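You operate a simulated robot arm through the tools that you are given. There is no shell and no other tool. Be economical: measure what you need, move in short steps, check, and stop when the job is done.

You run a simulated two-armed robot. Do the job below in one go: nothing can be reset, and whatever is moved stays where it is left.

JOB
Load the belt unit on warm tray two and set the heater knob by the heat card.
Fine: the cabinet is cold; push the tray in and shut the door before you set the heat. Set down upright: what you pick out.

It is judged by the outcome, as a careful person would: the job done as asked, and still so three seconds after it is handed in. It fails if anything else is knocked over, pushed out of place, dropped, spilled or broken.

ROBOT AND FRAMES
Two 7-joint arms with two-finger parallel grippers on one trunk, on a base that drives. Base frame: it is fixed to the floor where the robot stands at the start and does not move with it; the origin is under the middle of the robot, x ahead of it, y to its left, z up. Readings come in cm, degrees, newtons and seconds.
The left shoulder is at the start at [5, 16.8, 120.7], the right one opposite. With the tool pointing down near the work surface each hand reaches from about 10 to 66 cm from the robot's upright axis, wherever it stands, measured 20 degrees to its own side. Places, roughly: cooling switch [40, 10, 130]; heater knob [40, 30, 130]; pan of tray two [40, 30, 90]; warm cabinet door [10, 60, 90]; warm tray two [40, 30, 90]. Payload 1.57 kg a hand.
The tool frame of a hand sits at the grasp point between the pads (the TCP): z along the fingers, y along the line on which they close. The tips reach 3 cm beyond it. Largest opening 8 cm; finger width 1.7, thickness 1.2; the body of the gripper, 4 by 8.2 cm, starts 8 cm behind the TCP.
Orientation is told as [roll, pitch, yaw] about the base's x, y, z axes, in that order, counted from this pose: with the fingers straight down and closing along the base's y, the tool's x points along the base's -x, its y along +y and its z along -z.

CONTROLS
- The arms move only by the tool arm_command. It takes "left_increments", "right_increments" or both (then of equal length, played together; a hand with none holds still); each is a list of rows, each a list of 6 numbers: the shift along the tool's x, y, z in cm, then the turn, a rotation vector about the tool's x, y, z in rad. In form: [[dx, dy, dz, rx, ry, rz], ...]. A call has 1 to 10 rows; each row is the pose to reach, as a shift and turn from the pose commanded when the call began, along the tool's axes at that moment. "left_grip" and "right_grip" are, for a hand that has rows, the closure in counts, from 0 (fully open) to 255 (shut), set as the call begins (left out, the last holds). A row lasts 0.2 s, in which the tool goes at most 5 cm and 8.6 degrees; a call with a longer step from one row to the next is refused whole, and so is a gripper value outside its range. A pose out of reach is approached as far as the arm can. The call stops where the force on the tool passes 40 N (or 10 N more than at its start, if that is more) or the arm is blocked; 0.2 s more then pass. The fingers move at their own pace (about 4.5 cm/s each) and stop on an object; they squeeze with about 40 N. The grip force told is the motor's: it shows also when the fingers shut on nothing. Time passes only in rows, and 0.2 s behind the last, so rows that repeat a pose let the fingers close. The reply holds the time, the measured pose of the TCP, the force on the tool along the base axes, the opening and the grip force, in the units named above and with some noise, with the torque about the TCP (base axes, N m) and any sound that the robot's microphone picked up.
- Cameras (640 x 400 px; columns grow to the right, rows downward): "scene" is now at [11.79, 3.86, 141.32]; the picture's right is [0.44, -0.90, 0.00], its down [-0.55, -0.27, -0.79] and it looks along [0.70, 0.35, -0.62] (base axes); focal length 214 px, centre (320, 200). "left" rides on the left gripper at [7.2, 0.7, -12.2] in its tool frame; the picture's right is [-0.09, 1.00, 0.00], its down [-0.84, -0.08, -0.54] and it looks along [-0.54, -0.05, 0.84] (tool axes); focal length 238 px, centre (320, 200). "right" rides on the right gripper at [7.2, -0.7, -12.2] in its tool frame; the picture's right is [0.09, 1.00, 0.00], its down [-0.84, 0.08, -0.54] and it looks along [-0.54, 0.05, 0.84] (tool axes); focal length 238 px, centre (320, 200). There is no depth. A picture from a camera that has moved, and an enlarged one, comes with that camera's place and axes in the base frame and with its lens.
- get_image(camera): a new picture of that camera. The clock stands still meanwhile.
- slide_trunk(by): slides the trunk up (or, below 0, down) by that many cm; the arms and the scene camera ride with it, the base frame stays. It gives what a move gives, with no picture.
- steer(legs): drives the robot by 1 to 6 legs, each [ahead, left, turn to the left] in cm, cm and degrees, along the robot's own axes; the way and the turn of a leg run together, so that a leg with both is an arc; at most 150 cm and 180 degrees a leg. The arms and the cameras ride along, it lands a little off, and it stops where it bumps. It gives what a move gives.
- turn_head(pan, tilt): turns the head with the scene camera to pan (to the left, within 80 degrees either way) and tilt (down, from -29 to 69), counted from straight ahead of the robot. It gives what a move gives.
- close_up(camera, box): a new picture of the part [left, top, right, bottom] of that camera's present view, enlarged. The clock stands still meanwhile.
- close_job(): hands the job in; it is judged then, once.

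Go step by step. Nothing tells you exact positions but the pictures and the camera data: compare them with the known pose of the tool, close in by small moves and look again before you grip or let go. The budget is 120 turns and 92 pictures, counting those below and the enlarged ones. Unless the task says otherwise, let go and move clear before handing in, and close with one line.

The tools are called after "Emit:" as name(argument=value, ...) on one line, values as JSON. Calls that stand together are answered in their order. arm_command: Moves the arms, as the interface text tells. Its arguments: {"type":"object","properties":{"left_increments":{"type":"array"},"left_grip":{"type":"number"},"right_increments":{"type":"array"},"right_grip":{"type":"number"}},"required":[]} The other tools are called the same way: slide_trunk (by) slides the trunk up or down; steer (legs) drives the base; turn_head (pan, tilt) turns the head that bears the scene camera; get_image (camera) takes a picture; close_up (camera, box) takes an enlarged picture of a part of a camera's view; close_job () hands the job in.

At the start:

```text
clock: 0.0
left_tcp_pos: [33.45, 35.69, 100.02]
left_tcp_rot: [0.0, -0.1, 0.0]
left_force: [0.0, -0.2, -0.1]
left_torque: [0.01, -0.03, 0.0]
left_gripper_width: 8.01
left_grip_force: 0.1
right_tcp_pos: [34.72, 1.87, 137.0]
right_tcp_rot: [0.1, 0.0, 0.0]
right_force: [-0.7, 0.1, 0.0]
right_torque: [0.01, -0.01, 0.02]
right_gripper_width: 8.02
right_grip_force: 0.0
trunk travel left (down, up): [-37.5, 6.8]
robot x, y, heading: [-0.0, 0.04, -0.2]
head pan, tilt: [26.4, 38.1]
```

scene: 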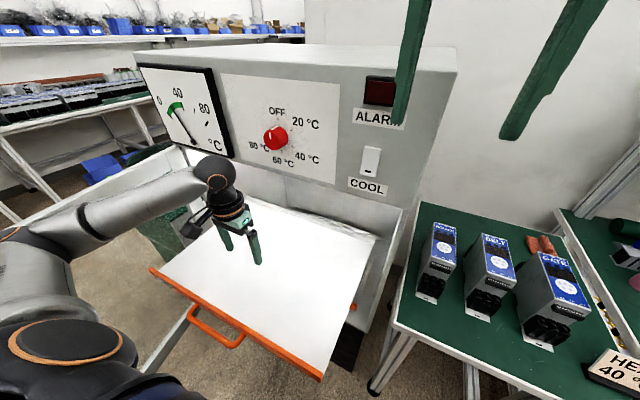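
right: 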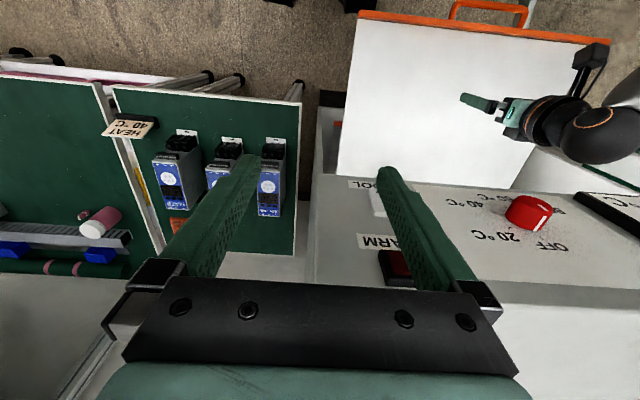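
left: 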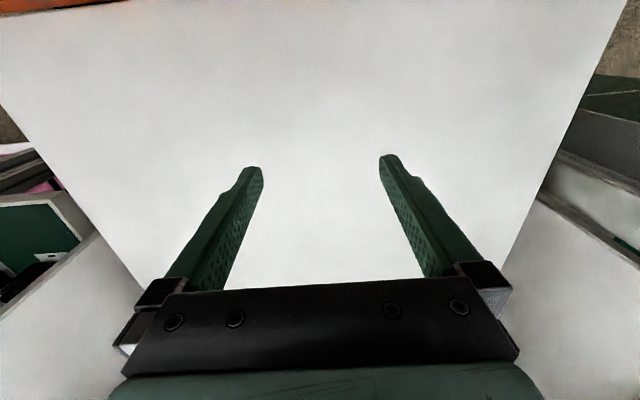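

I see the cabinet with its tray pulled out, and three labelled units on a side table to the right with a heat card. I'll look closer at the labels, the card and the knob.

Emit:
close_up(camera="scene", box=[400, 200, 640, 400])

Emit:
close_up(camera="scene", box=[130, 50, 450, 250])

Emit:
turn_head(pan=-20, tilt=45)

Emit:
get_image(camera="scene")

Emit:
turn_head(pan=75, tilt=45)

Emit:
get_image(camera="scene")

```text
2.00 times, centred on (520, 300) of scene
camera zoom: at [11.79, 3.86, 141.32], right [0.44, -0.9, 0.0], down [-0.55, -0.27, -0.79], along [0.7, 0.35, -0.62], focal length 429 px, centre (-80, 0)
```

zoom: 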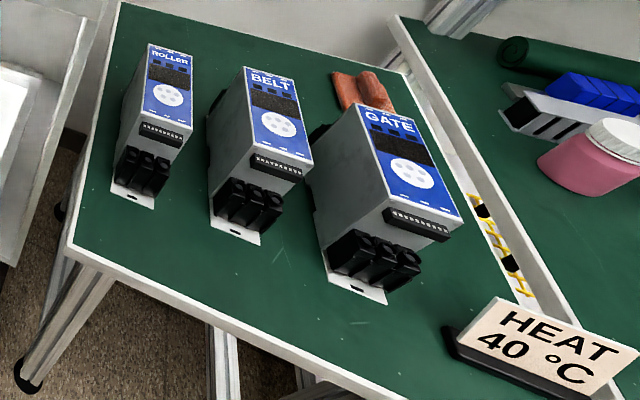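

```text
2.00 times, centred on (290, 150) of scene
camera zoom: at [11.79, 3.86, 141.32], right [0.44, -0.9, 0.0], down [-0.55, -0.27, -0.79], along [0.7, 0.35, -0.62], focal length 429 px, centre (380, 300)
```

zoom: 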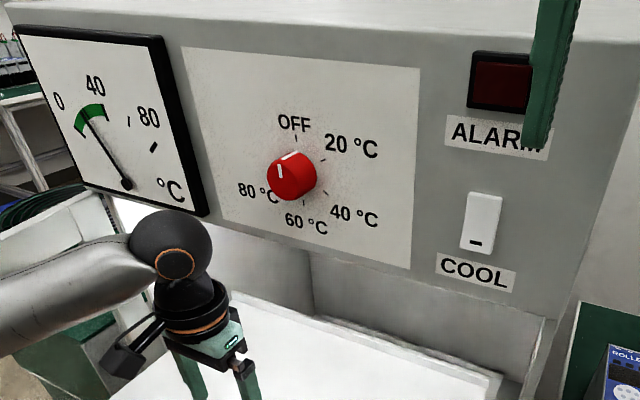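

```text
clock: 1.1
left_tcp_pos: [33.53, 35.6, 99.96]
left_tcp_rot: [0.0, -0.1, -0.1]
left_force: [0.0, 1.0, -0.5]
left_torque: [0.04, 0.01, -0.02]
left_gripper_width: 8.01
left_grip_force: 0.1
right_tcp_pos: [34.72, 1.98, 136.98]
right_tcp_rot: [0.0, -0.1, 0.0]
right_force: [-0.7, -0.1, -0.5]
right_torque: [-0.03, 0.0, 0.01]
right_gripper_width: 7.99
right_grip_force: 0.0
trunk travel left (down, up): [-37.5, 6.8]
robot x, y, heading: [0.23, -0.27, 0.0]
head pan, tilt: [-20.0, 45.0]
```

```text
86 pictures are left
camera scene: at [11.7, -2.75, 140.31], right [-0.34, -0.94, 0.0], down [-0.66, 0.24, -0.71], along [0.66, -0.24, -0.71], focal length 214 px, centre (320, 200)
```

scene: 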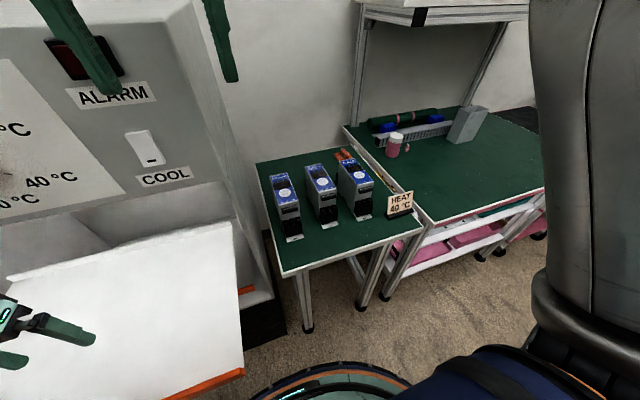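

```text
clock: 2.9
left_tcp_pos: [33.48, 35.5, 99.97]
left_tcp_rot: [-0.1, 0.0, -0.1]
left_force: [0.0, 0.8, -0.4]
left_torque: [0.01, -0.04, -0.01]
left_gripper_width: 8.01
left_grip_force: 0.1
right_tcp_pos: [34.65, 2.0, 136.95]
right_tcp_rot: [0.1, 0.0, 0.0]
right_force: [0.4, -0.3, 0.0]
right_torque: [-0.02, 0.0, 0.02]
right_gripper_width: 7.99
right_grip_force: 0.0
trunk travel left (down, up): [-37.5, 6.8]
robot x, y, heading: [-0.12, -0.2, 0.1]
head pan, tilt: [75.0, 45.0]
```

```text
85 pictures are left
camera scene: at [6.17, 7.88, 140.31], right [0.97, -0.26, 0.0], down [-0.18, -0.68, -0.71], along [0.18, 0.68, -0.71], focal length 214 px, centre (320, 200)
```

scene: 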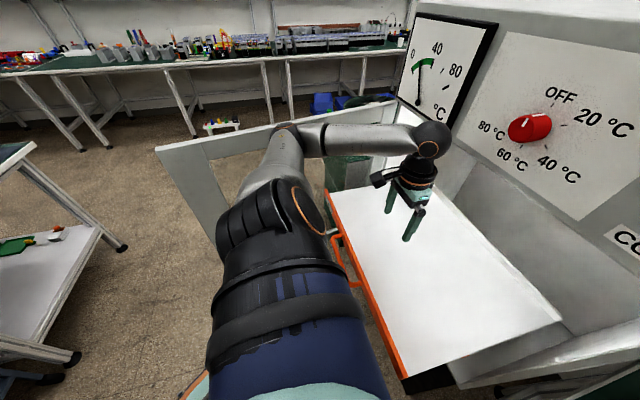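

The card says 40 °C, and I place the belt unit near [55, -22], on a table at about z = 85. I'll bring the right hand's camera over it, with the fingers staying high.

Emit:
arm_command(right_increments=[[-0.6, -3, 2.7, 0, 0, 0], [-1.2, -6, 5.4, 0, 0, 0], [-1.8, -9, 8.1, 0, 0, 0], [-2.4, -12, 10.8, 0, 0, 0], [-3, -15, 13.5, 0, 0, 0], [-3.6, -18, 16.2, 0, 0, 0], [-4.2, -21, 18.9, 0, 0, 0], [-4.9, -24, 22, 0, 0, 0]], right_grip=0)

Emit:
get_image(camera="right")

Emit:
turn_head(pan=-15, tilt=45)

Emit:
get_image(camera="scene")

```text
clock: 4.7
left_tcp_pos: [33.42, 35.64, 100.06]
left_tcp_rot: [0.0, 0.0, 0.0]
left_force: [-0.7, -0.6, -0.2]
left_torque: [0.02, 0.01, 0.01]
left_gripper_width: 8.02
left_grip_force: 0.1
right_tcp_pos: [39.65, -21.94, 114.89]
right_tcp_rot: [0.0, -0.1, 0.1]
right_force: [0.8, 0.0, -0.4]
right_torque: [-0.01, 0.01, -0.01]
right_gripper_width: 8.0
right_grip_force: 0.1
trunk travel left (down, up): [-37.5, 6.8]
robot x, y, heading: [0.32, 0.01, -0.1]
head pan, tilt: [75.0, 45.0]
```

```text
84 pictures are left
camera right: at [32.51, -22.53, 127.08], right [-0.09, 1.0, 0.0], down [0.84, 0.08, 0.54], along [0.54, 0.05, -0.84], focal length 238 px, centre (320, 200)
```

right: 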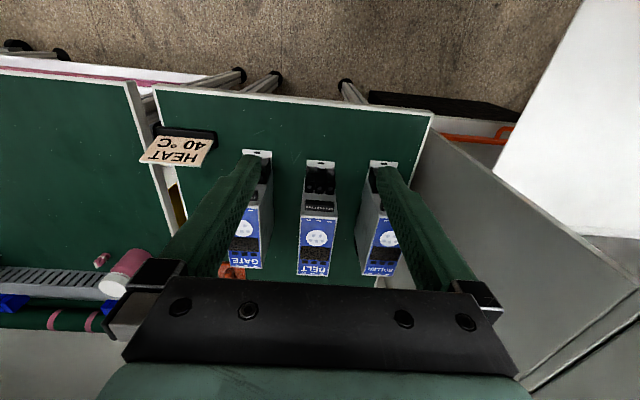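

```text
clock: 6.3
left_tcp_pos: [33.33, 35.68, 100.01]
left_tcp_rot: [0.0, 0.0, 0.0]
left_force: [-0.6, -0.2, -1.3]
left_torque: [-0.01, -0.03, 0.02]
left_gripper_width: 8.0
left_grip_force: 0.1
right_tcp_pos: [39.62, -21.85, 114.89]
right_tcp_rot: [0.0, -0.1, 0.1]
right_force: [0.1, -0.5, -0.3]
right_torque: [-0.03, 0.03, 0.01]
right_gripper_width: 7.99
right_grip_force: 0.1
trunk travel left (down, up): [-37.5, 6.8]
robot x, y, heading: [-0.51, -0.23, 0.2]
head pan, tilt: [-15.0, 45.0]
```

```text
83 pictures are left
camera scene: at [11.92, -2.07, 140.31], right [-0.26, -0.97, 0.0], down [-0.68, 0.18, -0.71], along [0.68, -0.18, -0.71], focal length 214 px, centre (320, 200)
```

scene: 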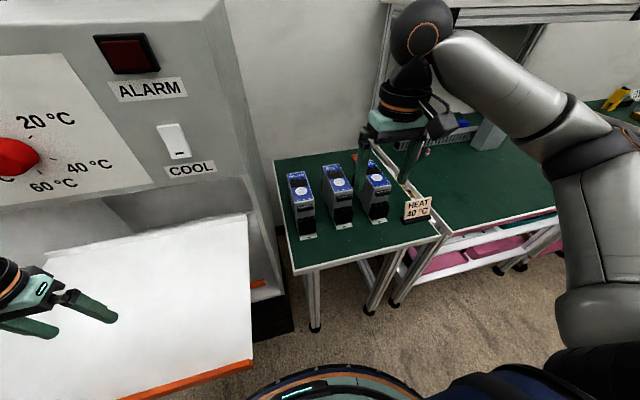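

Emit:
close_up(camera="right", box=[220, 140, 420, 290])

Emit:
close_up(camera="scene", box=[270, 140, 430, 250])

```text
2.67 times, centred on (320, 215) of right
camera zoom: at [32.5, -22.4, 127.14], right [-0.09, 1.0, 0.0], down [0.84, 0.08, 0.54], along [0.54, 0.05, -0.84], focal length 636 px, centre (320, 160)
```

zoom: 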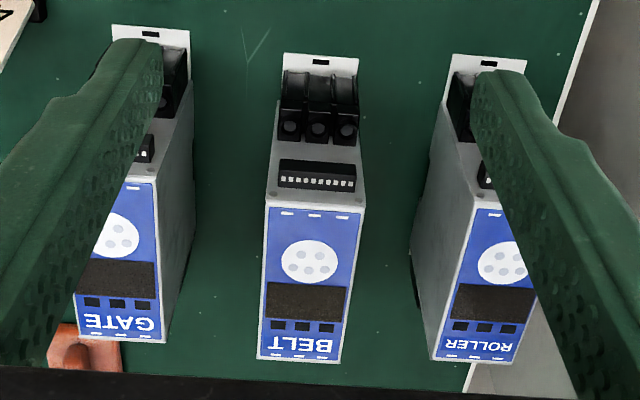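

```text
3.64 times, centred on (350, 195) of scene
camera zoom: at [11.92, -2.07, 140.31], right [-0.26, -0.97, 0.0], down [-0.68, 0.18, -0.71], along [0.68, -0.18, -0.71], focal length 780 px, centre (211, 218)
```

zoom: 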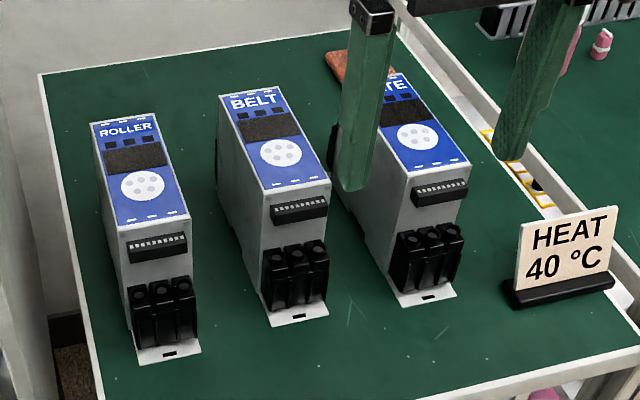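

The belt unit measures about 6 cm wide, centred on y ≈ -20.7, with a body over x ≈ 53–68 and its top at z ≈ 97. I'll hover above it at x = 60 and check.

Emit:
arm_command(right_increments=[[-4, 0.25, 1, 0, 0, 0], [-8, 0.5, 2, 0, 0, 0], [-12, 0.75, 3, 0, 0, 0], [-16, 1, 4, 0, 0, 0], [-20.4, 1.25, 5, 0, 0, 0], [-20.4, 1.25, 5, 0, 0, 0]])

Emit:
get_image(camera="right")

Emit:
close_up(camera="scene", box=[270, 100, 430, 250])

```text
clock: 7.7
left_tcp_pos: [33.46, 35.6, 100.02]
left_tcp_rot: [0.0, 0.0, 0.0]
left_force: [0.6, -0.3, 0.7]
left_torque: [-0.01, 0.0, 0.0]
left_gripper_width: 7.98
left_grip_force: 0.1
right_tcp_pos: [60.07, -20.66, 110.07]
right_tcp_rot: [0.0, -0.1, 0.1]
right_force: [0.7, 0.0, 0.5]
right_torque: [-0.01, 0.0, -0.02]
right_gripper_width: 7.99
right_grip_force: 0.0
trunk travel left (down, up): [-37.5, 6.8]
robot x, y, heading: [-0.29, 0.04, 0.1]
head pan, tilt: [-15.0, 45.0]
```

```text
80 pictures are left
camera right: at [52.86, -21.22, 122.12], right [-0.09, 1.0, 0.0], down [0.84, 0.08, 0.54], along [0.54, 0.05, -0.84], focal length 238 px, centre (320, 200)
```

right: 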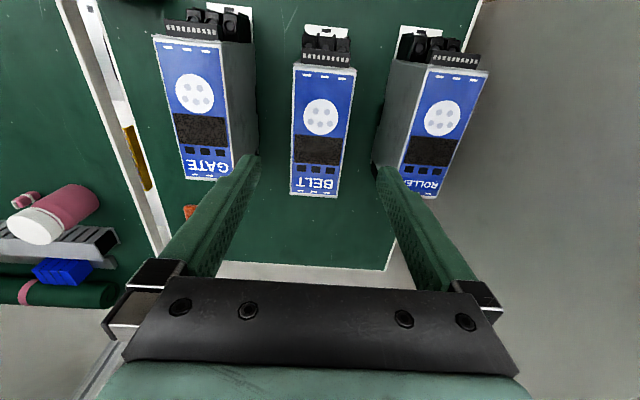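

```text
2.67 times, centred on (350, 175) of scene
camera zoom: at [11.89, -2.13, 140.31], right [-0.26, -0.97, 0.0], down [-0.68, 0.18, -0.71], along [0.68, -0.18, -0.71], focal length 572 px, centre (240, 267)
```

zoom: 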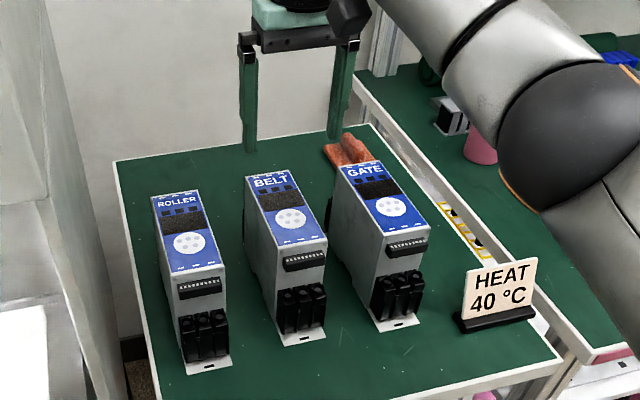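

The hand is centred over the belt unit. I'll lower it to z ≈ 92 and look before closing.

Emit:
arm_command(right_increments=[[0, 0, 3, 0, 0, 0], [0, 0, 6, 0, 0, 0], [0, 0, 9, 0, 0, 0], [0, 0, 11, 0, 0, 0], [0, 0, 13, 0, 0, 0], [0, 0, 15, 0, 0, 0], [0, 0, 17, 0, 0, 0], [0, 0, 18, 0, 0, 0]])

Emit:
get_image(camera="right")

Emit:
close_up(camera="scene", box=[270, 100, 430, 250])

```text
clock: 9.5
left_tcp_pos: [33.37, 35.62, 99.94]
left_tcp_rot: [0.0, 0.0, 0.1]
left_force: [-0.5, -0.1, -0.3]
left_torque: [0.0, 0.02, 0.02]
left_gripper_width: 7.99
left_grip_force: 0.2
right_tcp_pos: [60.02, -20.78, 92.02]
right_tcp_rot: [0.0, 0.1, 0.0]
right_force: [0.3, -0.5, -0.8]
right_torque: [-0.01, 0.01, 0.02]
right_gripper_width: 7.99
right_grip_force: 0.0
trunk travel left (down, up): [-37.5, 6.8]
robot x, y, heading: [0.23, 0.05, 0.1]
head pan, tilt: [-15.0, 45.0]
```

```text
78 pictures are left
camera right: at [52.85, -21.28, 104.09], right [-0.09, 1.0, 0.0], down [0.84, 0.08, 0.54], along [0.54, 0.05, -0.84], focal length 238 px, centre (320, 200)
```

right: 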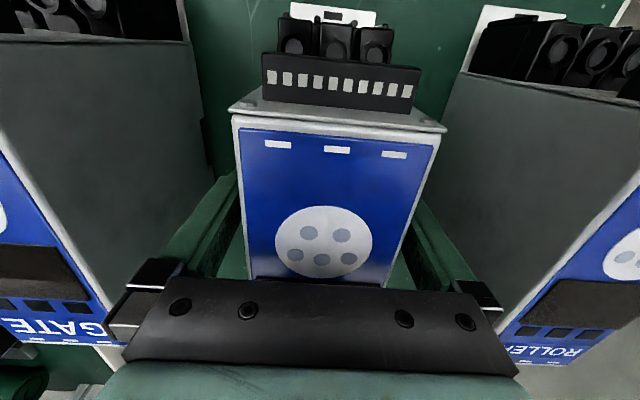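

```text
2.67 times, centred on (350, 175) of scene
camera zoom: at [11.92, -2.08, 140.31], right [-0.26, -0.97, 0.0], down [-0.68, 0.18, -0.71], along [0.68, -0.18, -0.71], focal length 572 px, centre (240, 267)
```

zoom: 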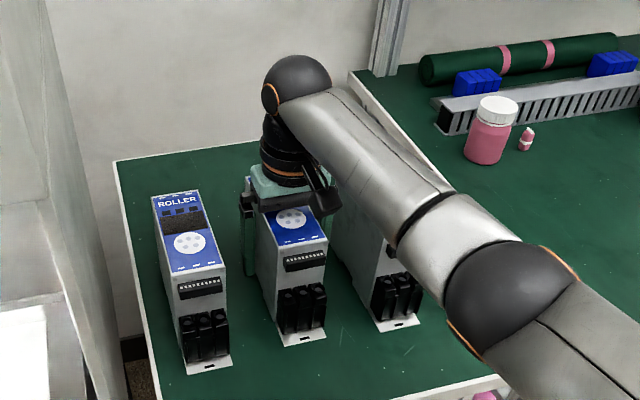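

The fingers straddle the unit with clearance on both sides, so I'll close.

Emit:
arm_command(right_increments=[[0, 0, 0, 0, 0, 0], [0, 0, 0, 0, 0, 0], [0, 0, 0, 0, 0, 0], [0, 0, 0, 0, 0, 0]], right_grip=255)

Emit:
arm_command(right_increments=[[0, 0, -0.7, 0, 0, 0], [0, 0, -1.5, 0, 0, 0], [0, 0, -3, 0, 0, 0], [0, 0, -3, 0, 0, 0]])

Emit:
get_image(camera="right")

```text
clock: 10.5
left_tcp_pos: [33.33, 35.58, 99.98]
left_tcp_rot: [-0.1, 0.0, 0.0]
left_force: [-0.1, 0.3, -0.7]
left_torque: [-0.01, 0.01, 0.02]
left_gripper_width: 8.04
left_grip_force: 0.0
right_tcp_pos: [59.82, -20.78, 92.07]
right_tcp_rot: [-0.1, 0.0, 0.0]
right_force: [0.0, 0.5, -0.1]
right_torque: [-0.02, -0.21, 0.06]
right_gripper_width: 5.78
right_grip_force: 38.6
trunk travel left (down, up): [-37.5, 6.8]
robot x, y, heading: [-0.17, -0.18, 0.1]
head pan, tilt: [-15.0, 45.0]
```

```text
clock: 11.5
left_tcp_pos: [33.42, 35.61, 99.98]
left_tcp_rot: [0.1, 0.1, 0.0]
left_force: [0.3, 0.0, 0.9]
left_torque: [0.0, 0.0, 0.02]
left_gripper_width: 7.99
left_grip_force: 0.1
right_tcp_pos: [59.95, -20.82, 95.02]
right_tcp_rot: [0.0, 0.0, 0.0]
right_force: [0.5, -0.6, -5.8]
right_torque: [0.01, 0.06, 0.01]
right_gripper_width: 5.79
right_grip_force: 40.3
trunk travel left (down, up): [-37.5, 6.8]
robot x, y, heading: [0.16, -0.04, -0.1]
head pan, tilt: [-15.0, 45.0]
```

```text
76 pictures are left
camera right: at [52.91, -21.31, 107.12], right [-0.09, 1.0, 0.0], down [0.84, 0.08, 0.54], along [0.54, 0.05, -0.84], focal length 238 px, centre (320, 200)
```

right: 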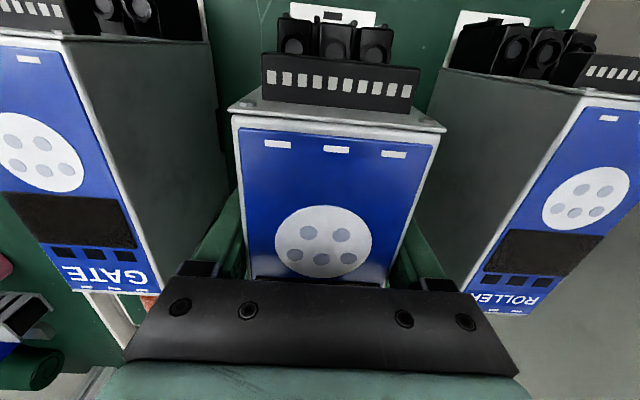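

The unit is held and weighs about 6 N. I'll lift it to z ≈ 115, then retract to x ≈ 31 while the left hand shifts left to make room.

Emit:
arm_command(right_increments=[[0, 0, -4, 0, 0, 0], [0, 0, -8, 0, 0, 0], [0, 0, -12, 0, 0, 0], [0, 0, -16, 0, 0, 0], [0, 0, -20, 0, 0, 0], [4, 0, -20, 0, 0, 0], [8, 0, -20, 0, 0, 0], [12, 0, -20, 0, 0, 0], [16, 0, -20, 0, 0, 0], [20, 0, -20, 0, 0, 0]])

Emit:
arm_command(right_increments=[[3, 0, 0, 0, 0, 0], [6, 0, 0, 0, 0, 0], [9, 0, 0, 0, 0, 0], [9, 3, 0, 0, 0, 0]], left_increments=[[0, 2, -2, 0, 0, 0], [0, 5, -4, 0, 0, 0], [0, 8, -6, 0, 0, 0], [0, 10, -8, 0, 0, 0]])

Emit:
turn_head(pan=20, tilt=45)

Emit:
get_image(camera="scene")

Emit:
get_image(camera="right")

```text
clock: 13.7
left_tcp_pos: [33.35, 35.72, 100.0]
left_tcp_rot: [0.0, 0.0, 0.0]
left_force: [-0.9, 0.7, -0.7]
left_torque: [-0.02, 0.01, -0.01]
left_gripper_width: 8.0
left_grip_force: 0.0
right_tcp_pos: [39.87, -20.83, 115.01]
right_tcp_rot: [0.0, 0.0, 0.0]
right_force: [0.7, 0.2, -5.7]
right_torque: [0.0, 0.04, 0.02]
right_gripper_width: 5.76
right_grip_force: 40.4
trunk travel left (down, up): [-37.5, 6.8]
robot x, y, heading: [-0.24, -0.11, -0.2]
head pan, tilt: [-15.0, 45.0]
```

```text
clock: 14.7
left_tcp_pos: [33.44, 45.68, 107.9]
left_tcp_rot: [-0.1, 0.1, 0.0]
left_force: [0.6, 0.4, -0.7]
left_torque: [0.0, -0.02, 0.02]
left_gripper_width: 8.02
left_grip_force: 0.0
right_tcp_pos: [31.13, -17.62, 114.9]
right_tcp_rot: [0.0, 0.1, 0.1]
right_force: [0.8, 0.0, -5.6]
right_torque: [-0.02, 0.06, -0.01]
right_gripper_width: 5.76
right_grip_force: 40.4
trunk travel left (down, up): [-37.5, 6.8]
robot x, y, heading: [-0.05, 0.14, -0.1]
head pan, tilt: [-15.0, 45.0]
```

```text
clock: 15.7
left_tcp_pos: [33.6, 45.56, 108.02]
left_tcp_rot: [0.0, 0.0, 0.1]
left_force: [-0.2, 0.1, 0.6]
left_torque: [-0.03, 0.0, -0.01]
left_gripper_width: 8.0
left_grip_force: 0.0
right_tcp_pos: [31.05, -17.78, 115.01]
right_tcp_rot: [0.0, 0.0, -0.1]
right_force: [-0.3, -0.3, -4.5]
right_torque: [0.01, 0.05, 0.01]
right_gripper_width: 5.77
right_grip_force: 40.7
trunk travel left (down, up): [-37.5, 6.8]
robot x, y, heading: [-0.19, 0.27, -0.1]
head pan, tilt: [20.0, 45.0]
```

```text
75 pictures are left
camera scene: at [11.73, 2.78, 140.3], right [0.34, -0.94, 0.0], down [-0.66, -0.24, -0.71], along [0.66, 0.24, -0.71], focal length 214 px, centre (320, 200)
```

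scene: 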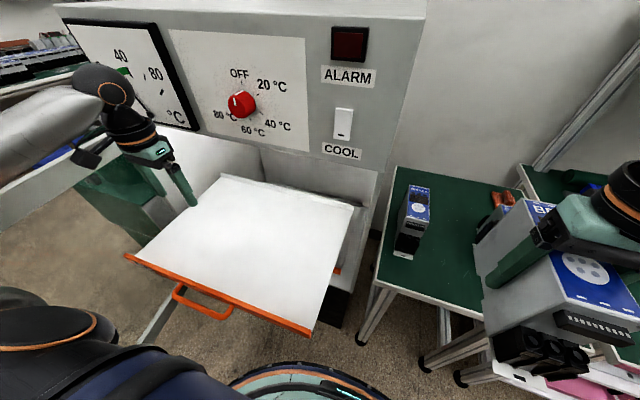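

```text
74 pictures are left
camera right: at [23.88, -18.41, 127.1], right [-0.09, 1.0, 0.0], down [0.84, 0.08, 0.54], along [0.54, 0.05, -0.84], focal length 238 px, centre (320, 200)
```

right: 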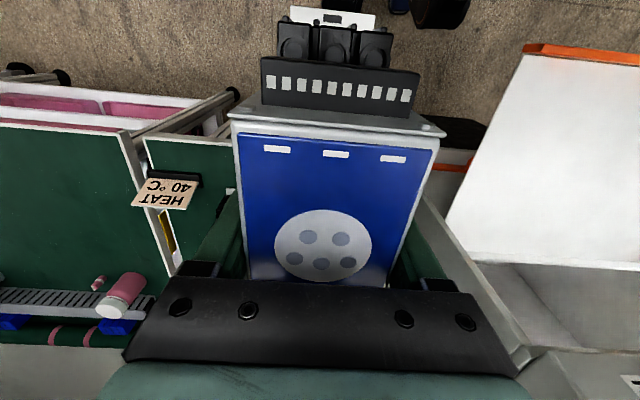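

The tray spans x ≈ 22–60 and y ≈ 8–61, with its surface near z = 90. I'll carry the unit left to about [34, 23], still high.

Emit:
arm_command(right_increments=[[0, 4.5, 0, 0, 0, 0], [0, 9, 0, 0, 0, 0], [0, 13.5, 0, 0, 0, 0], [0, 18, 0, 0, 0, 0], [0, 22.5, 0, 0, 0, 0], [0, 27, 0, 0, 0, 0], [0, 31.5, 0, 0, 0, 0], [-1, 36, 0, 0, 0, 0], [-2, 40, 0, 0, 0, 0], [-3, 41, 0, 0, 0, 0]])

Emit:
get_image(camera="scene")

Emit:
get_image(camera="left")

```text
clock: 17.9
left_tcp_pos: [33.54, 45.62, 107.96]
left_tcp_rot: [0.0, 0.0, 0.0]
left_force: [-0.6, 0.4, 0.3]
left_torque: [0.0, 0.01, -0.01]
left_gripper_width: 8.0
left_grip_force: 0.0
right_tcp_pos: [32.13, 18.33, 115.0]
right_tcp_rot: [0.0, 0.0, 0.0]
right_force: [0.1, 0.2, -5.5]
right_torque: [0.0, 0.03, -0.01]
right_gripper_width: 5.8
right_grip_force: 40.1
right hand out of reach, approached as far as the arm can: row 9, 10
trunk travel left (down, up): [-37.5, 6.8]
robot x, y, heading: [0.17, 0.12, 0.1]
head pan, tilt: [20.0, 45.0]
```

```text
73 pictures are left
camera scene: at [11.7, 2.86, 140.3], right [0.34, -0.94, 0.0], down [-0.66, -0.24, -0.71], along [0.66, 0.24, -0.71], focal length 214 px, centre (320, 200)
```

scene: 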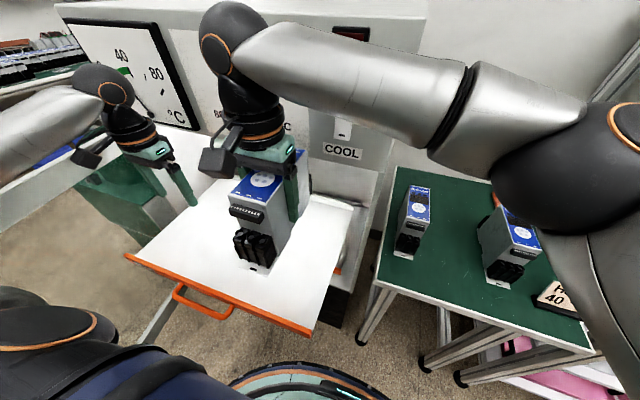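

```text
72 pictures are left
camera left: at [26.25, 46.36, 120.27], right [0.09, 1.0, 0.0], down [0.84, -0.08, 0.54], along [0.54, -0.05, -0.84], focal length 238 px, centre (320, 200)
```

left: 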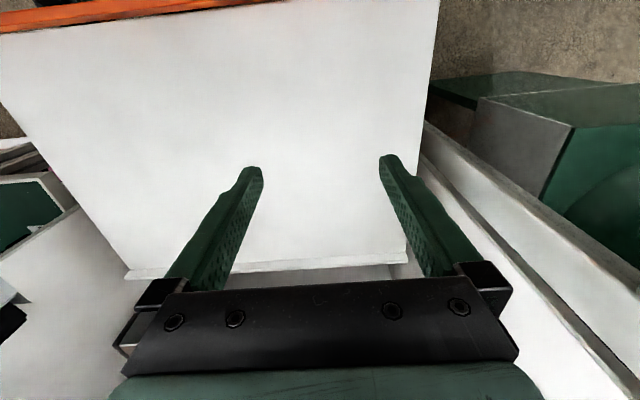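

The arm's reach ended at y ≈ 18, which is still well on the tray. I'll ease back slightly and lower partway.

Emit:
arm_command(right_increments=[[0, -2, 1, 0, 0, 0], [0, -4, 3, 0, 0, 0], [0, -4, 6, 0, 0, 0], [0, -4, 8, 0, 0, 0], [0, -4, 8, 0, 0, 0]])

Emit:
get_image(camera="scene")

```text
clock: 19.1
left_tcp_pos: [33.47, 45.53, 107.84]
left_tcp_rot: [0.0, 0.0, 0.0]
left_force: [0.3, -0.5, -0.9]
left_torque: [-0.02, 0.01, -0.01]
left_gripper_width: 8.04
left_grip_force: 0.0
right_tcp_pos: [32.11, 14.35, 107.03]
right_tcp_rot: [0.0, 0.0, -0.1]
right_force: [-0.6, -0.3, -5.8]
right_torque: [0.01, 0.09, 0.0]
right_gripper_width: 5.77
right_grip_force: 40.3
trunk travel left (down, up): [-37.5, 6.8]
robot x, y, heading: [0.03, 0.14, 0.0]
head pan, tilt: [20.0, 45.0]
```

```text
71 pictures are left
camera scene: at [11.73, 2.83, 140.3], right [0.34, -0.94, 0.0], down [-0.66, -0.24, -0.71], along [0.66, 0.24, -0.71], focal length 214 px, centre (320, 200)
```

scene: 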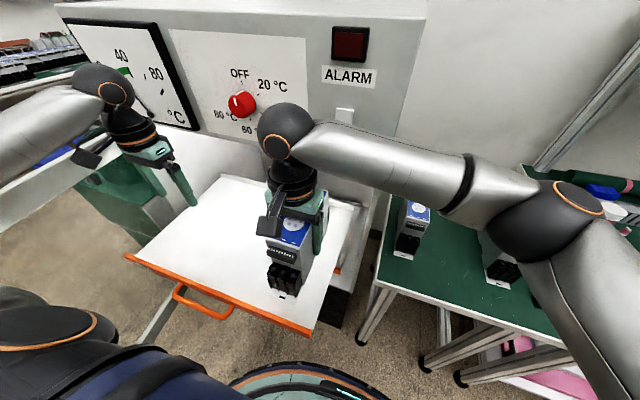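

Now lower toward the tray, aiming at [34.5, 18.5] and z ≈ 99.

Emit:
arm_command(right_increments=[[-1, 2, 2, 0, 0, 0], [-2.4, 4.2, 4, 0, 0, 0], [-2.4, 4.2, 6, 0, 0, 0], [-2.4, 4.2, 7.5, 0, 0, 0], [-2.4, 4.2, 7.5, 0, 0, 0]])

Emit:
get_image(camera="scene")

Emit:
get_image(camera="right")

```text
clock: 20.3
left_tcp_pos: [33.48, 45.54, 108.01]
left_tcp_rot: [0.0, -0.1, 0.0]
left_force: [0.6, -0.2, -0.1]
left_torque: [-0.01, 0.01, 0.01]
left_gripper_width: 7.99
left_grip_force: 0.1
right_tcp_pos: [34.53, 18.4, 99.45]
right_tcp_rot: [0.0, 0.0, -0.1]
right_force: [0.3, -0.1, -5.1]
right_torque: [0.01, 0.05, 0.01]
right_gripper_width: 5.79
right_grip_force: 39.6
trunk travel left (down, up): [-37.5, 6.8]
robot x, y, heading: [-0.15, -0.13, -0.1]
head pan, tilt: [20.0, 45.0]
```

```text
70 pictures are left
camera scene: at [11.73, 2.82, 140.3], right [0.34, -0.94, 0.0], down [-0.66, -0.24, -0.71], along [0.66, 0.24, -0.71], focal length 214 px, centre (320, 200)
```

scene: 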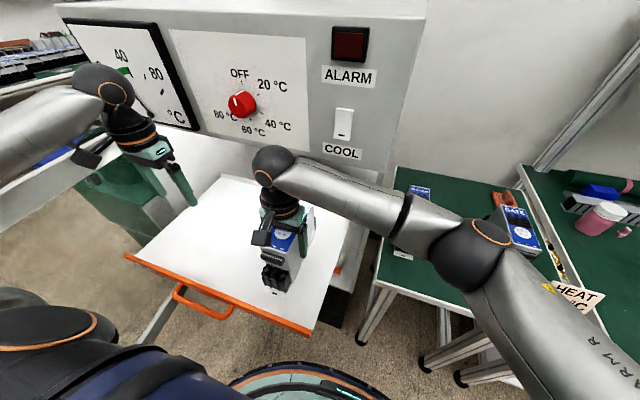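

```text
69 pictures are left
camera right: at [27.32, 17.94, 111.63], right [-0.09, 1.0, 0.0], down [0.84, 0.08, 0.54], along [0.54, 0.05, -0.84], focal length 238 px, centre (320, 200)
```

right: 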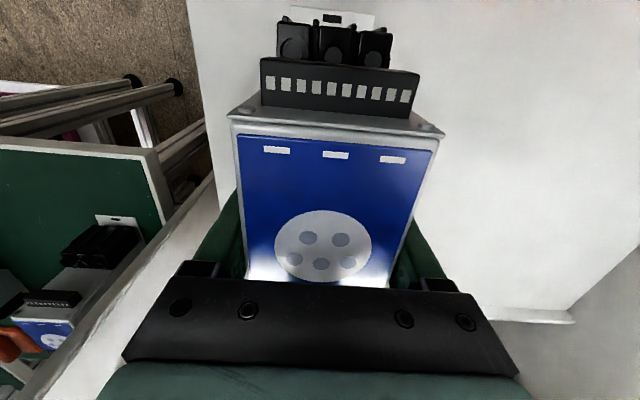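

The unit hangs about 2 cm above the pan. I'll lower it slowly and watch the force.

Emit:
arm_command(right_increments=[[0, 0, 0.5, 0, 0, 0], [0, 0, 1.0, 0, 0, 0], [0, 0, 1.4, 0, 0, 0], [0, 0, 1.4, 0, 0, 0]])

Emit:
close_up(camera="scene", box=[220, 160, 360, 340])

```text
clock: 21.3
left_tcp_pos: [33.51, 45.56, 108.14]
left_tcp_rot: [0.0, 0.0, 0.0]
left_force: [0.0, -0.1, 0.2]
left_torque: [-0.01, -0.03, 0.01]
left_gripper_width: 8.02
left_grip_force: 0.1
right_tcp_pos: [34.48, 18.57, 98.05]
right_tcp_rot: [0.0, 0.1, 0.0]
right_force: [0.6, -0.4, -5.4]
right_torque: [0.03, 0.09, 0.0]
right_gripper_width: 5.79
right_grip_force: 39.9
trunk travel left (down, up): [-37.5, 6.8]
robot x, y, heading: [0.09, -0.3, -0.0]
head pan, tilt: [20.0, 45.0]
```

```text
2.22 times, centred on (290, 250) of scene
camera zoom: at [11.74, 2.83, 140.3], right [0.34, -0.94, 0.0], down [-0.66, -0.24, -0.71], along [0.66, 0.24, -0.71], focal length 477 px, centre (387, 89)
```

zoom: 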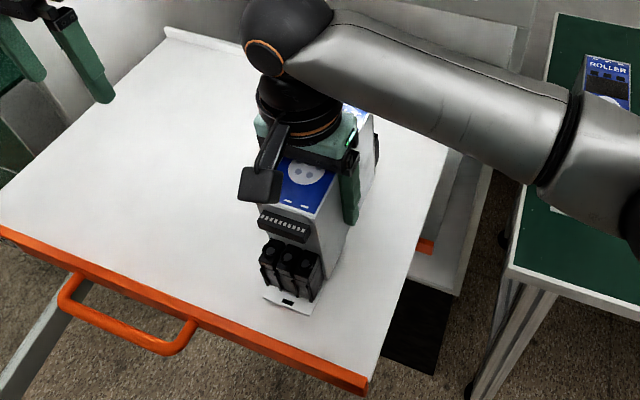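

Emit:
arm_command(right_increments=[[0, 0, 0.3, 0, 0, 0], [0, 0, 0.5, 0, 0, 0], [0, 0, 0.7, 0, 0, 0], [0, 0, 0.7, 0, 0, 0]])

```text
clock: 22.3
left_tcp_pos: [33.51, 45.61, 108.06]
left_tcp_rot: [0.0, 0.0, 0.0]
left_force: [-0.5, 0.4, -0.3]
left_torque: [0.01, 0.01, -0.01]
left_gripper_width: 8.01
left_grip_force: 0.1
right_tcp_pos: [34.6, 18.53, 97.45]
right_tcp_rot: [0.0, 0.0, 0.1]
right_force: [0.6, 0.0, -4.4]
right_torque: [0.03, 0.06, 0.04]
right_gripper_width: 5.78
right_grip_force: 40.3
trunk travel left (down, up): [-37.5, 6.8]
robot x, y, heading: [-0.16, -0.03, 0.0]
head pan, tilt: [20.0, 45.0]
```

Emit:
arm_command(right_increments=[[0, 0, 0.2, 0, 0, 0], [0, 0, 0.4, 0, 0, 0], [0, 0, 0.4, 0, 0, 0]])

Emit:
arm_command(right_increments=[[0, 0, 0.2, 0, 0, 0], [0, 0, 0.4, 0, 0, 0], [0, 0, 0.4, 0, 0, 0]])

```text
clock: 23.1
left_tcp_pos: [33.41, 45.47, 108.02]
left_tcp_rot: [0.0, -0.1, 0.0]
left_force: [-0.4, 0.9, 1.2]
left_torque: [0.0, 0.0, -0.01]
left_gripper_width: 8.02
left_grip_force: 0.0
right_tcp_pos: [34.53, 18.48, 97.33]
right_tcp_rot: [0.2, -0.2, 0.2]
right_force: [1.2, -0.2, 25.0]
right_torque: [-0.95, 0.95, -0.02]
right_gripper_width: 5.78
right_grip_force: 39.9
trunk travel left (down, up): [-37.5, 6.8]
robot x, y, heading: [-0.22, 0.21, -0.3]
head pan, tilt: [20.0, 45.0]
```

```text
clock: 23.9
left_tcp_pos: [33.36, 45.57, 108.17]
left_tcp_rot: [0.0, -0.1, -0.1]
left_force: [1.7, 0.1, 0.4]
left_torque: [0.0, 0.02, 0.01]
left_gripper_width: 7.98
left_grip_force: 0.0
right_tcp_pos: [34.44, 18.48, 96.73]
right_tcp_rot: [0.1, -0.3, 0.1]
right_force: [0.0, -0.2, 32.3]
right_torque: [-1.06, -0.19, 0.13]
right_gripper_width: 5.81
right_grip_force: 40.5
trunk travel left (down, up): [-37.5, 6.8]
robot x, y, heading: [-0.02, 0.18, -0.2]
head pan, tilt: [20.0, 45.0]
```

The unit is down on the pan and pressing slightly. I'll relieve the pressure and check before letting go.

Emit:
arm_command(right_increments=[[0, 0, -0.15, 0, 0, 0], [0, 0, -0.3, 0, 0, 0]])

Emit:
close_up(camera="scene", box=[220, 160, 360, 340])

Emit:
get_image(camera="right")

```text
clock: 24.5
left_tcp_pos: [33.52, 45.64, 107.91]
left_tcp_rot: [0.0, -0.1, 0.0]
left_force: [0.0, 1.2, 0.2]
left_torque: [-0.01, -0.01, 0.0]
left_gripper_width: 7.99
left_grip_force: 0.0
right_tcp_pos: [34.45, 18.48, 96.88]
right_tcp_rot: [0.0, 0.1, -0.1]
right_force: [-1.6, 1.0, 7.7]
right_torque: [0.17, -1.17, 0.33]
right_gripper_width: 5.8
right_grip_force: 40.5
trunk travel left (down, up): [-37.5, 6.8]
robot x, y, heading: [-0.05, -0.39, -0.1]
head pan, tilt: [20.0, 45.0]
```

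```text
2.22 times, centred on (290, 250) of scene
camera zoom: at [11.62, 2.81, 140.28], right [0.34, -0.94, 0.0], down [-0.66, -0.24, -0.71], along [0.67, 0.24, -0.71], focal length 477 px, centre (387, 89)
```

zoom: 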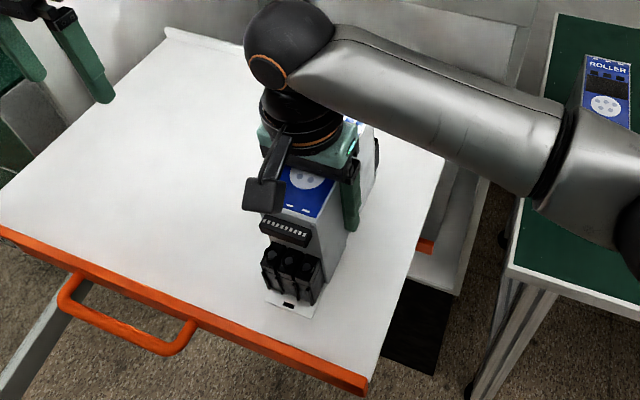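

```text
66 pictures are left
camera right: at [27.25, 17.92, 108.93], right [-0.09, 1.0, 0.0], down [0.84, 0.08, 0.54], along [0.54, 0.05, -0.84], focal length 238 px, centre (320, 200)
```

right: 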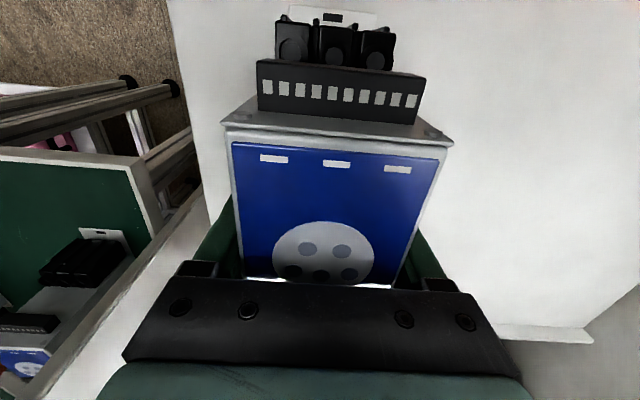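

The unit stands flat on the pan. I'll open and rise straight up.

Emit:
arm_command(right_increments=[[0, 0, 0, 0, 0, 0], [0, 0, 0, 0, 0, 0], [0, 0, 0, 0, 0, 0], [0, 0, 0, 0, 0, 0]], right_grip=0)

Emit:
get_image(camera="right")

```text
clock: 25.5
left_tcp_pos: [33.56, 45.63, 107.95]
left_tcp_rot: [0.1, 0.0, 0.0]
left_force: [0.1, 0.5, -0.7]
left_torque: [-0.02, -0.01, -0.02]
left_gripper_width: 7.99
left_grip_force: 0.1
right_tcp_pos: [34.45, 18.59, 97.02]
right_tcp_rot: [0.1, 0.0, 0.0]
right_force: [-0.7, 0.0, 0.0]
right_torque: [-0.01, 0.03, 0.01]
right_gripper_width: 7.99
right_grip_force: 0.0
trunk travel left (down, up): [-37.5, 6.8]
robot x, y, heading: [-0.29, 0.33, -0.2]
head pan, tilt: [20.0, 45.0]
```

```text
65 pictures are left
camera right: at [27.32, 17.92, 109.05], right [-0.09, 1.0, 0.0], down [0.84, 0.08, 0.54], along [0.54, 0.05, -0.84], focal length 238 px, centre (320, 200)
```

right: 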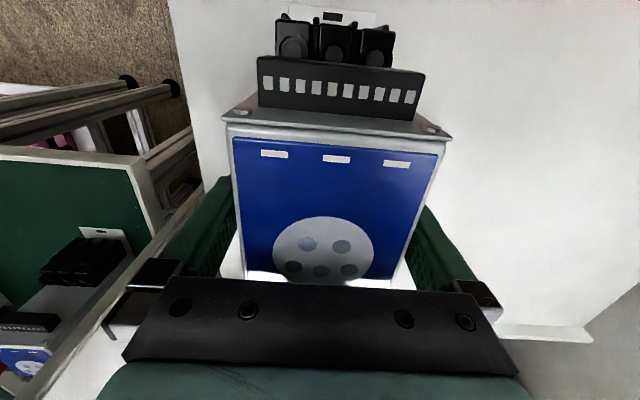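

Emit:
arm_command(right_increments=[[0, 0, -2.5, 0, 0, 0], [0, 0, -5, 0, 0, 0], [0, 0, -9, 0, 0, 0], [0, 0, -13, 0, 0, 0], [1, -3, -16, 0, 0, 0], [2, -7, -18, 0, 0, 0], [2, -11.5, -19, 0, 0, 0], [2, -16, -20, 0, 0, 0], [2, -20.5, -22, 0, 0, 0], [2, -25, -24, 0, 0, 0]])

Emit:
get_image(camera="scene")

```text
clock: 27.7
left_tcp_pos: [33.49, 45.54, 108.03]
left_tcp_rot: [0.1, 0.1, 0.0]
left_force: [0.2, -0.9, 0.7]
left_torque: [0.02, 0.02, 0.0]
left_gripper_width: 7.99
left_grip_force: 0.0
right_tcp_pos: [32.42, -6.71, 120.88]
right_tcp_rot: [-0.1, 0.0, 0.1]
right_force: [0.0, -0.6, -0.6]
right_torque: [0.03, -0.03, 0.02]
right_gripper_width: 8.01
right_grip_force: 0.0
trunk travel left (down, up): [-37.5, 6.8]
robot x, y, heading: [-0.14, 0.01, 0.1]
head pan, tilt: [20.0, 45.0]
```

```text
64 pictures are left
camera scene: at [11.66, 2.71, 140.31], right [0.34, -0.94, 0.0], down [-0.66, -0.24, -0.71], along [0.66, 0.24, -0.71], focal length 214 px, centre (320, 200)
```

scene: 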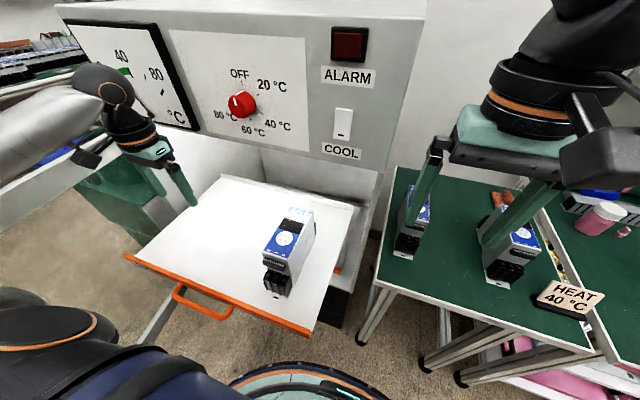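

The belt unit stands upright on tray two. Next I'll look at the tray front, its handle and the door to plan the push.

Emit:
turn_head(pan=60, tilt=55)

Emit:
get_image(camera="scene")

Emit:
turn_head(pan=79, tilt=30)

Emit:
get_image(camera="scene")

```text
clock: 28.8
left_tcp_pos: [33.49, 45.52, 107.88]
left_tcp_rot: [-0.1, 0.0, 0.0]
left_force: [-0.7, 0.4, -0.4]
left_torque: [-0.02, -0.01, -0.02]
left_gripper_width: 7.97
left_grip_force: 0.0
right_tcp_pos: [32.54, -6.49, 120.91]
right_tcp_rot: [0.0, 0.0, 0.1]
right_force: [-0.5, -0.5, 0.3]
right_torque: [0.04, 0.03, 0.0]
right_gripper_width: 8.02
right_grip_force: 0.1
trunk travel left (down, up): [-37.5, 6.8]
robot x, y, heading: [-0.03, 0.22, 0.0]
head pan, tilt: [60.0, 55.0]
```

```text
63 pictures are left
camera scene: at [7.67, 6.27, 138.96], right [0.87, -0.5, 0.0], down [-0.41, -0.71, -0.57], along [0.29, 0.5, -0.82], focal length 214 px, centre (320, 200)
```

scene: 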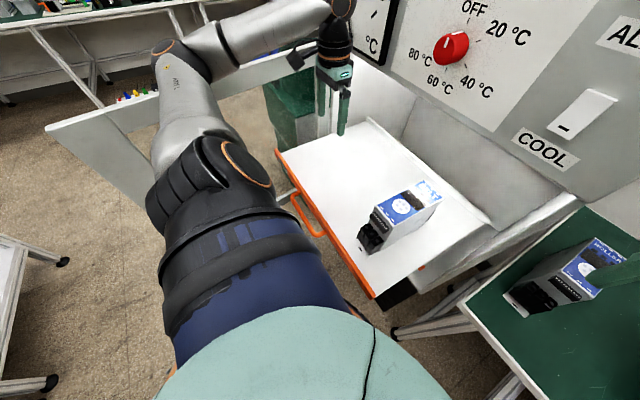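

```text
clock: 29.7
left_tcp_pos: [33.36, 45.53, 108.12]
left_tcp_rot: [0.0, 0.0, -0.1]
left_force: [0.9, -0.5, -0.4]
left_torque: [-0.01, -0.01, 0.01]
left_gripper_width: 7.99
left_grip_force: 0.1
right_tcp_pos: [32.46, -6.51, 121.04]
right_tcp_rot: [0.0, 0.0, 0.0]
right_force: [0.0, 0.2, 0.1]
right_torque: [0.0, -0.01, 0.0]
right_gripper_width: 8.01
right_grip_force: 0.1
trunk travel left (down, up): [-37.5, 6.8]
robot x, y, heading: [0.04, 0.14, 0.1]
head pan, tilt: [79.0, 30.0]
```

```text
62 pictures are left
camera scene: at [5.79, 8.91, 142.56], right [0.98, -0.19, 0.0], down [-0.1, -0.49, -0.87], along [0.17, 0.85, -0.5], focal length 214 px, centre (320, 200)
```

scene: 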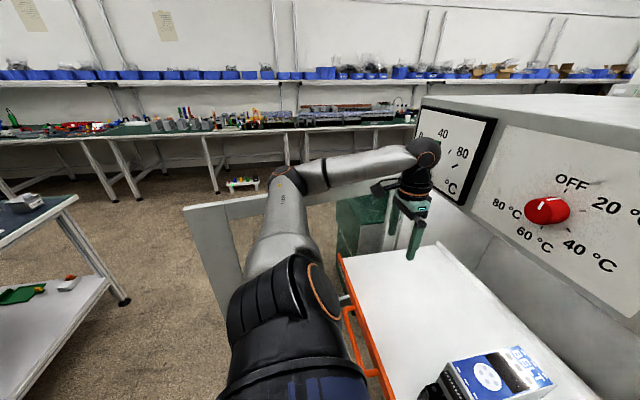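

The left elbow sits just above the open door's top edge, so I'll back the robot up 20 cm. That gives room for the tray push and for the door swing later.

Emit:
steer(legs=[[-10, 0, 0], [-10, 0, 0]])

Emit:
turn_head(pan=40, tilt=40)

Emit:
get_image(camera="scene")

```text
clock: 31.6
left_tcp_pos: [13.49, 45.59, 108.09]
left_tcp_rot: [0.1, -0.1, 0.0]
left_force: [-1.5, 0.8, 0.4]
left_torque: [0.0, 0.0, -0.03]
left_gripper_width: 7.99
left_grip_force: 0.1
right_tcp_pos: [12.49, -6.55, 121.07]
right_tcp_rot: [0.0, -0.1, 0.0]
right_force: [-0.3, 0.8, 0.9]
right_torque: [0.0, 0.0, 0.05]
right_gripper_width: 8.02
right_grip_force: 0.1
trunk travel left (down, up): [-37.5, 6.8]
robot x, y, heading: [-20.1, -0.15, -0.4]
head pan, tilt: [79.0, 30.0]
```

```text
clock: 32.6
left_tcp_pos: [13.51, 45.42, 108.03]
left_tcp_rot: [0.1, 0.0, 0.0]
left_force: [0.3, 0.3, -1.1]
left_torque: [-0.01, 0.0, -0.02]
left_gripper_width: 8.01
left_grip_force: 0.0
right_tcp_pos: [12.53, -6.54, 120.92]
right_tcp_rot: [0.0, 0.0, 0.0]
right_force: [-0.6, -0.1, 0.1]
right_torque: [0.0, 0.01, -0.03]
right_gripper_width: 8.0
right_grip_force: 0.1
trunk travel left (down, up): [-37.5, 6.8]
robot x, y, heading: [-19.96, -0.2, 0.3]
head pan, tilt: [40.0, 40.0]
```

```text
61 pictures are left
camera scene: at [-9.35, 5.5, 141.03], right [0.64, -0.77, 0.0], down [-0.49, -0.41, -0.77], along [0.59, 0.49, -0.64], focal length 214 px, centre (320, 200)
```

scene: 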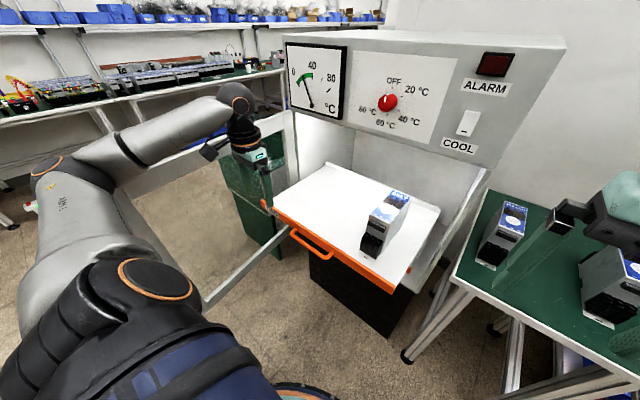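

The handle bar is near x ≈ 19.5, y ≈ 34, z ≈ 89. I'll close the left fingers, tilt the hand 25° and bring it in front of the handle.

Emit:
arm_command(left_increments=[[0, -3, 0, 0, -0.1, 0], [0, -6, 0, 0, -0.2, 0], [0, -9, 0, 0, -0.3, 0], [1, -11.4, 2, 0, -0.436, 0], [1.5, -11.4, 5, 0, -0.436, 0], [1.5, -11.4, 8, 0, -0.436, 0], [1.5, -11.4, 11, 0, -0.436, 0]], left_grip=255)

Emit:
get_image(camera="scene")

Emit:
get_image(camera="left")

```text
clock: 34.2
left_tcp_pos: [12.15, 34.08, 96.88]
left_tcp_rot: [-0.2, -24.9, -0.1]
left_force: [-0.7, 0.8, 0.0]
left_torque: [-0.01, 0.03, 0.02]
left_gripper_width: 0.03
left_grip_force: 20.8
left hand out of reach, approached as far as the arm can: row 5, 6
right_tcp_pos: [12.54, -6.63, 121.07]
right_tcp_rot: [0.0, 0.0, 0.0]
right_force: [-0.4, 0.4, -0.5]
right_torque: [0.02, 0.0, 0.02]
right_gripper_width: 7.99
right_grip_force: 0.0
trunk travel left (down, up): [-37.5, 6.8]
robot x, y, heading: [-19.72, -0.24, -0.1]
head pan, tilt: [40.0, 40.0]
```

```text
60 pictures are left
camera scene: at [-9.33, 5.52, 141.03], right [0.64, -0.77, 0.0], down [-0.49, -0.41, -0.77], along [0.59, 0.49, -0.64], focal length 214 px, centre (320, 200)
```

scene: 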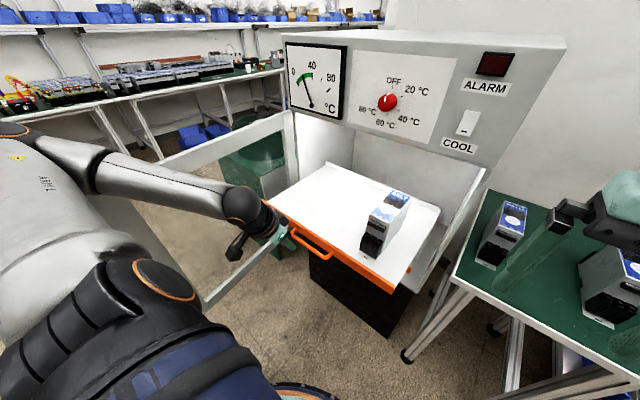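

```text
59 pictures are left
camera left: at [0.47, 34.95, 105.08], right [0.08, 1.0, 0.04], down [0.53, -0.08, 0.84], along [0.84, -0.05, -0.54], focal length 238 px, centre (320, 200)
```

left: 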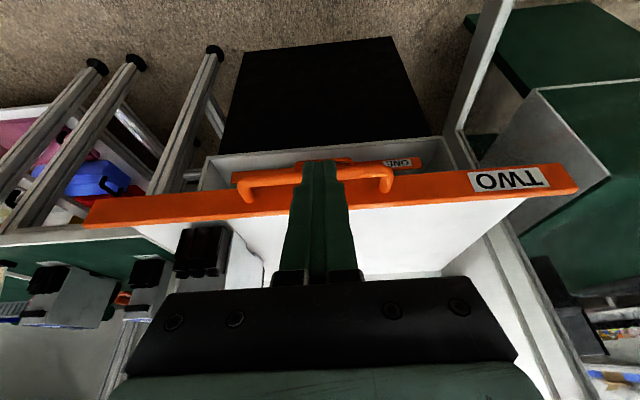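

The finger is lined up with the middle of the TWO tray's handle. I'll lower it 6 cm, then start the push.

Emit:
arm_command(left_increments=[[0.84, 0, 1.8, 0, 0, 0], [1.68, 0, 3.6, 0, 0, 0], [2.52, 0, 5.44, 0, 0, 0], [2.52, 0, 5.44, 0, 0, 0]])

Emit:
get_image(camera="left")

```text
clock: 35.2
left_tcp_pos: [12.09, 34.18, 91.01]
left_tcp_rot: [0.1, -25.0, 0.0]
left_force: [-0.1, 0.5, 0.0]
left_torque: [-0.04, -0.01, 0.02]
left_gripper_width: 0.01
left_grip_force: 21.3
right_tcp_pos: [12.53, -6.45, 120.95]
right_tcp_rot: [-0.1, 0.0, 0.0]
right_force: [0.2, 0.1, -0.1]
right_torque: [-0.03, 0.04, 0.0]
right_gripper_width: 7.98
right_grip_force: 0.0
trunk travel left (down, up): [-37.5, 6.8]
robot x, y, heading: [-19.44, 0.21, 0.0]
head pan, tilt: [40.0, 40.0]
```

```text
58 pictures are left
camera left: at [0.36, 34.91, 99.09], right [0.08, 1.0, 0.04], down [0.53, -0.08, 0.84], along [0.84, -0.05, -0.53], focal length 238 px, centre (320, 200)
```

left: 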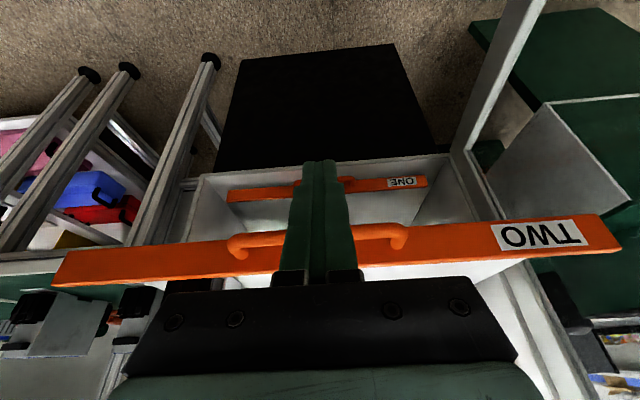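

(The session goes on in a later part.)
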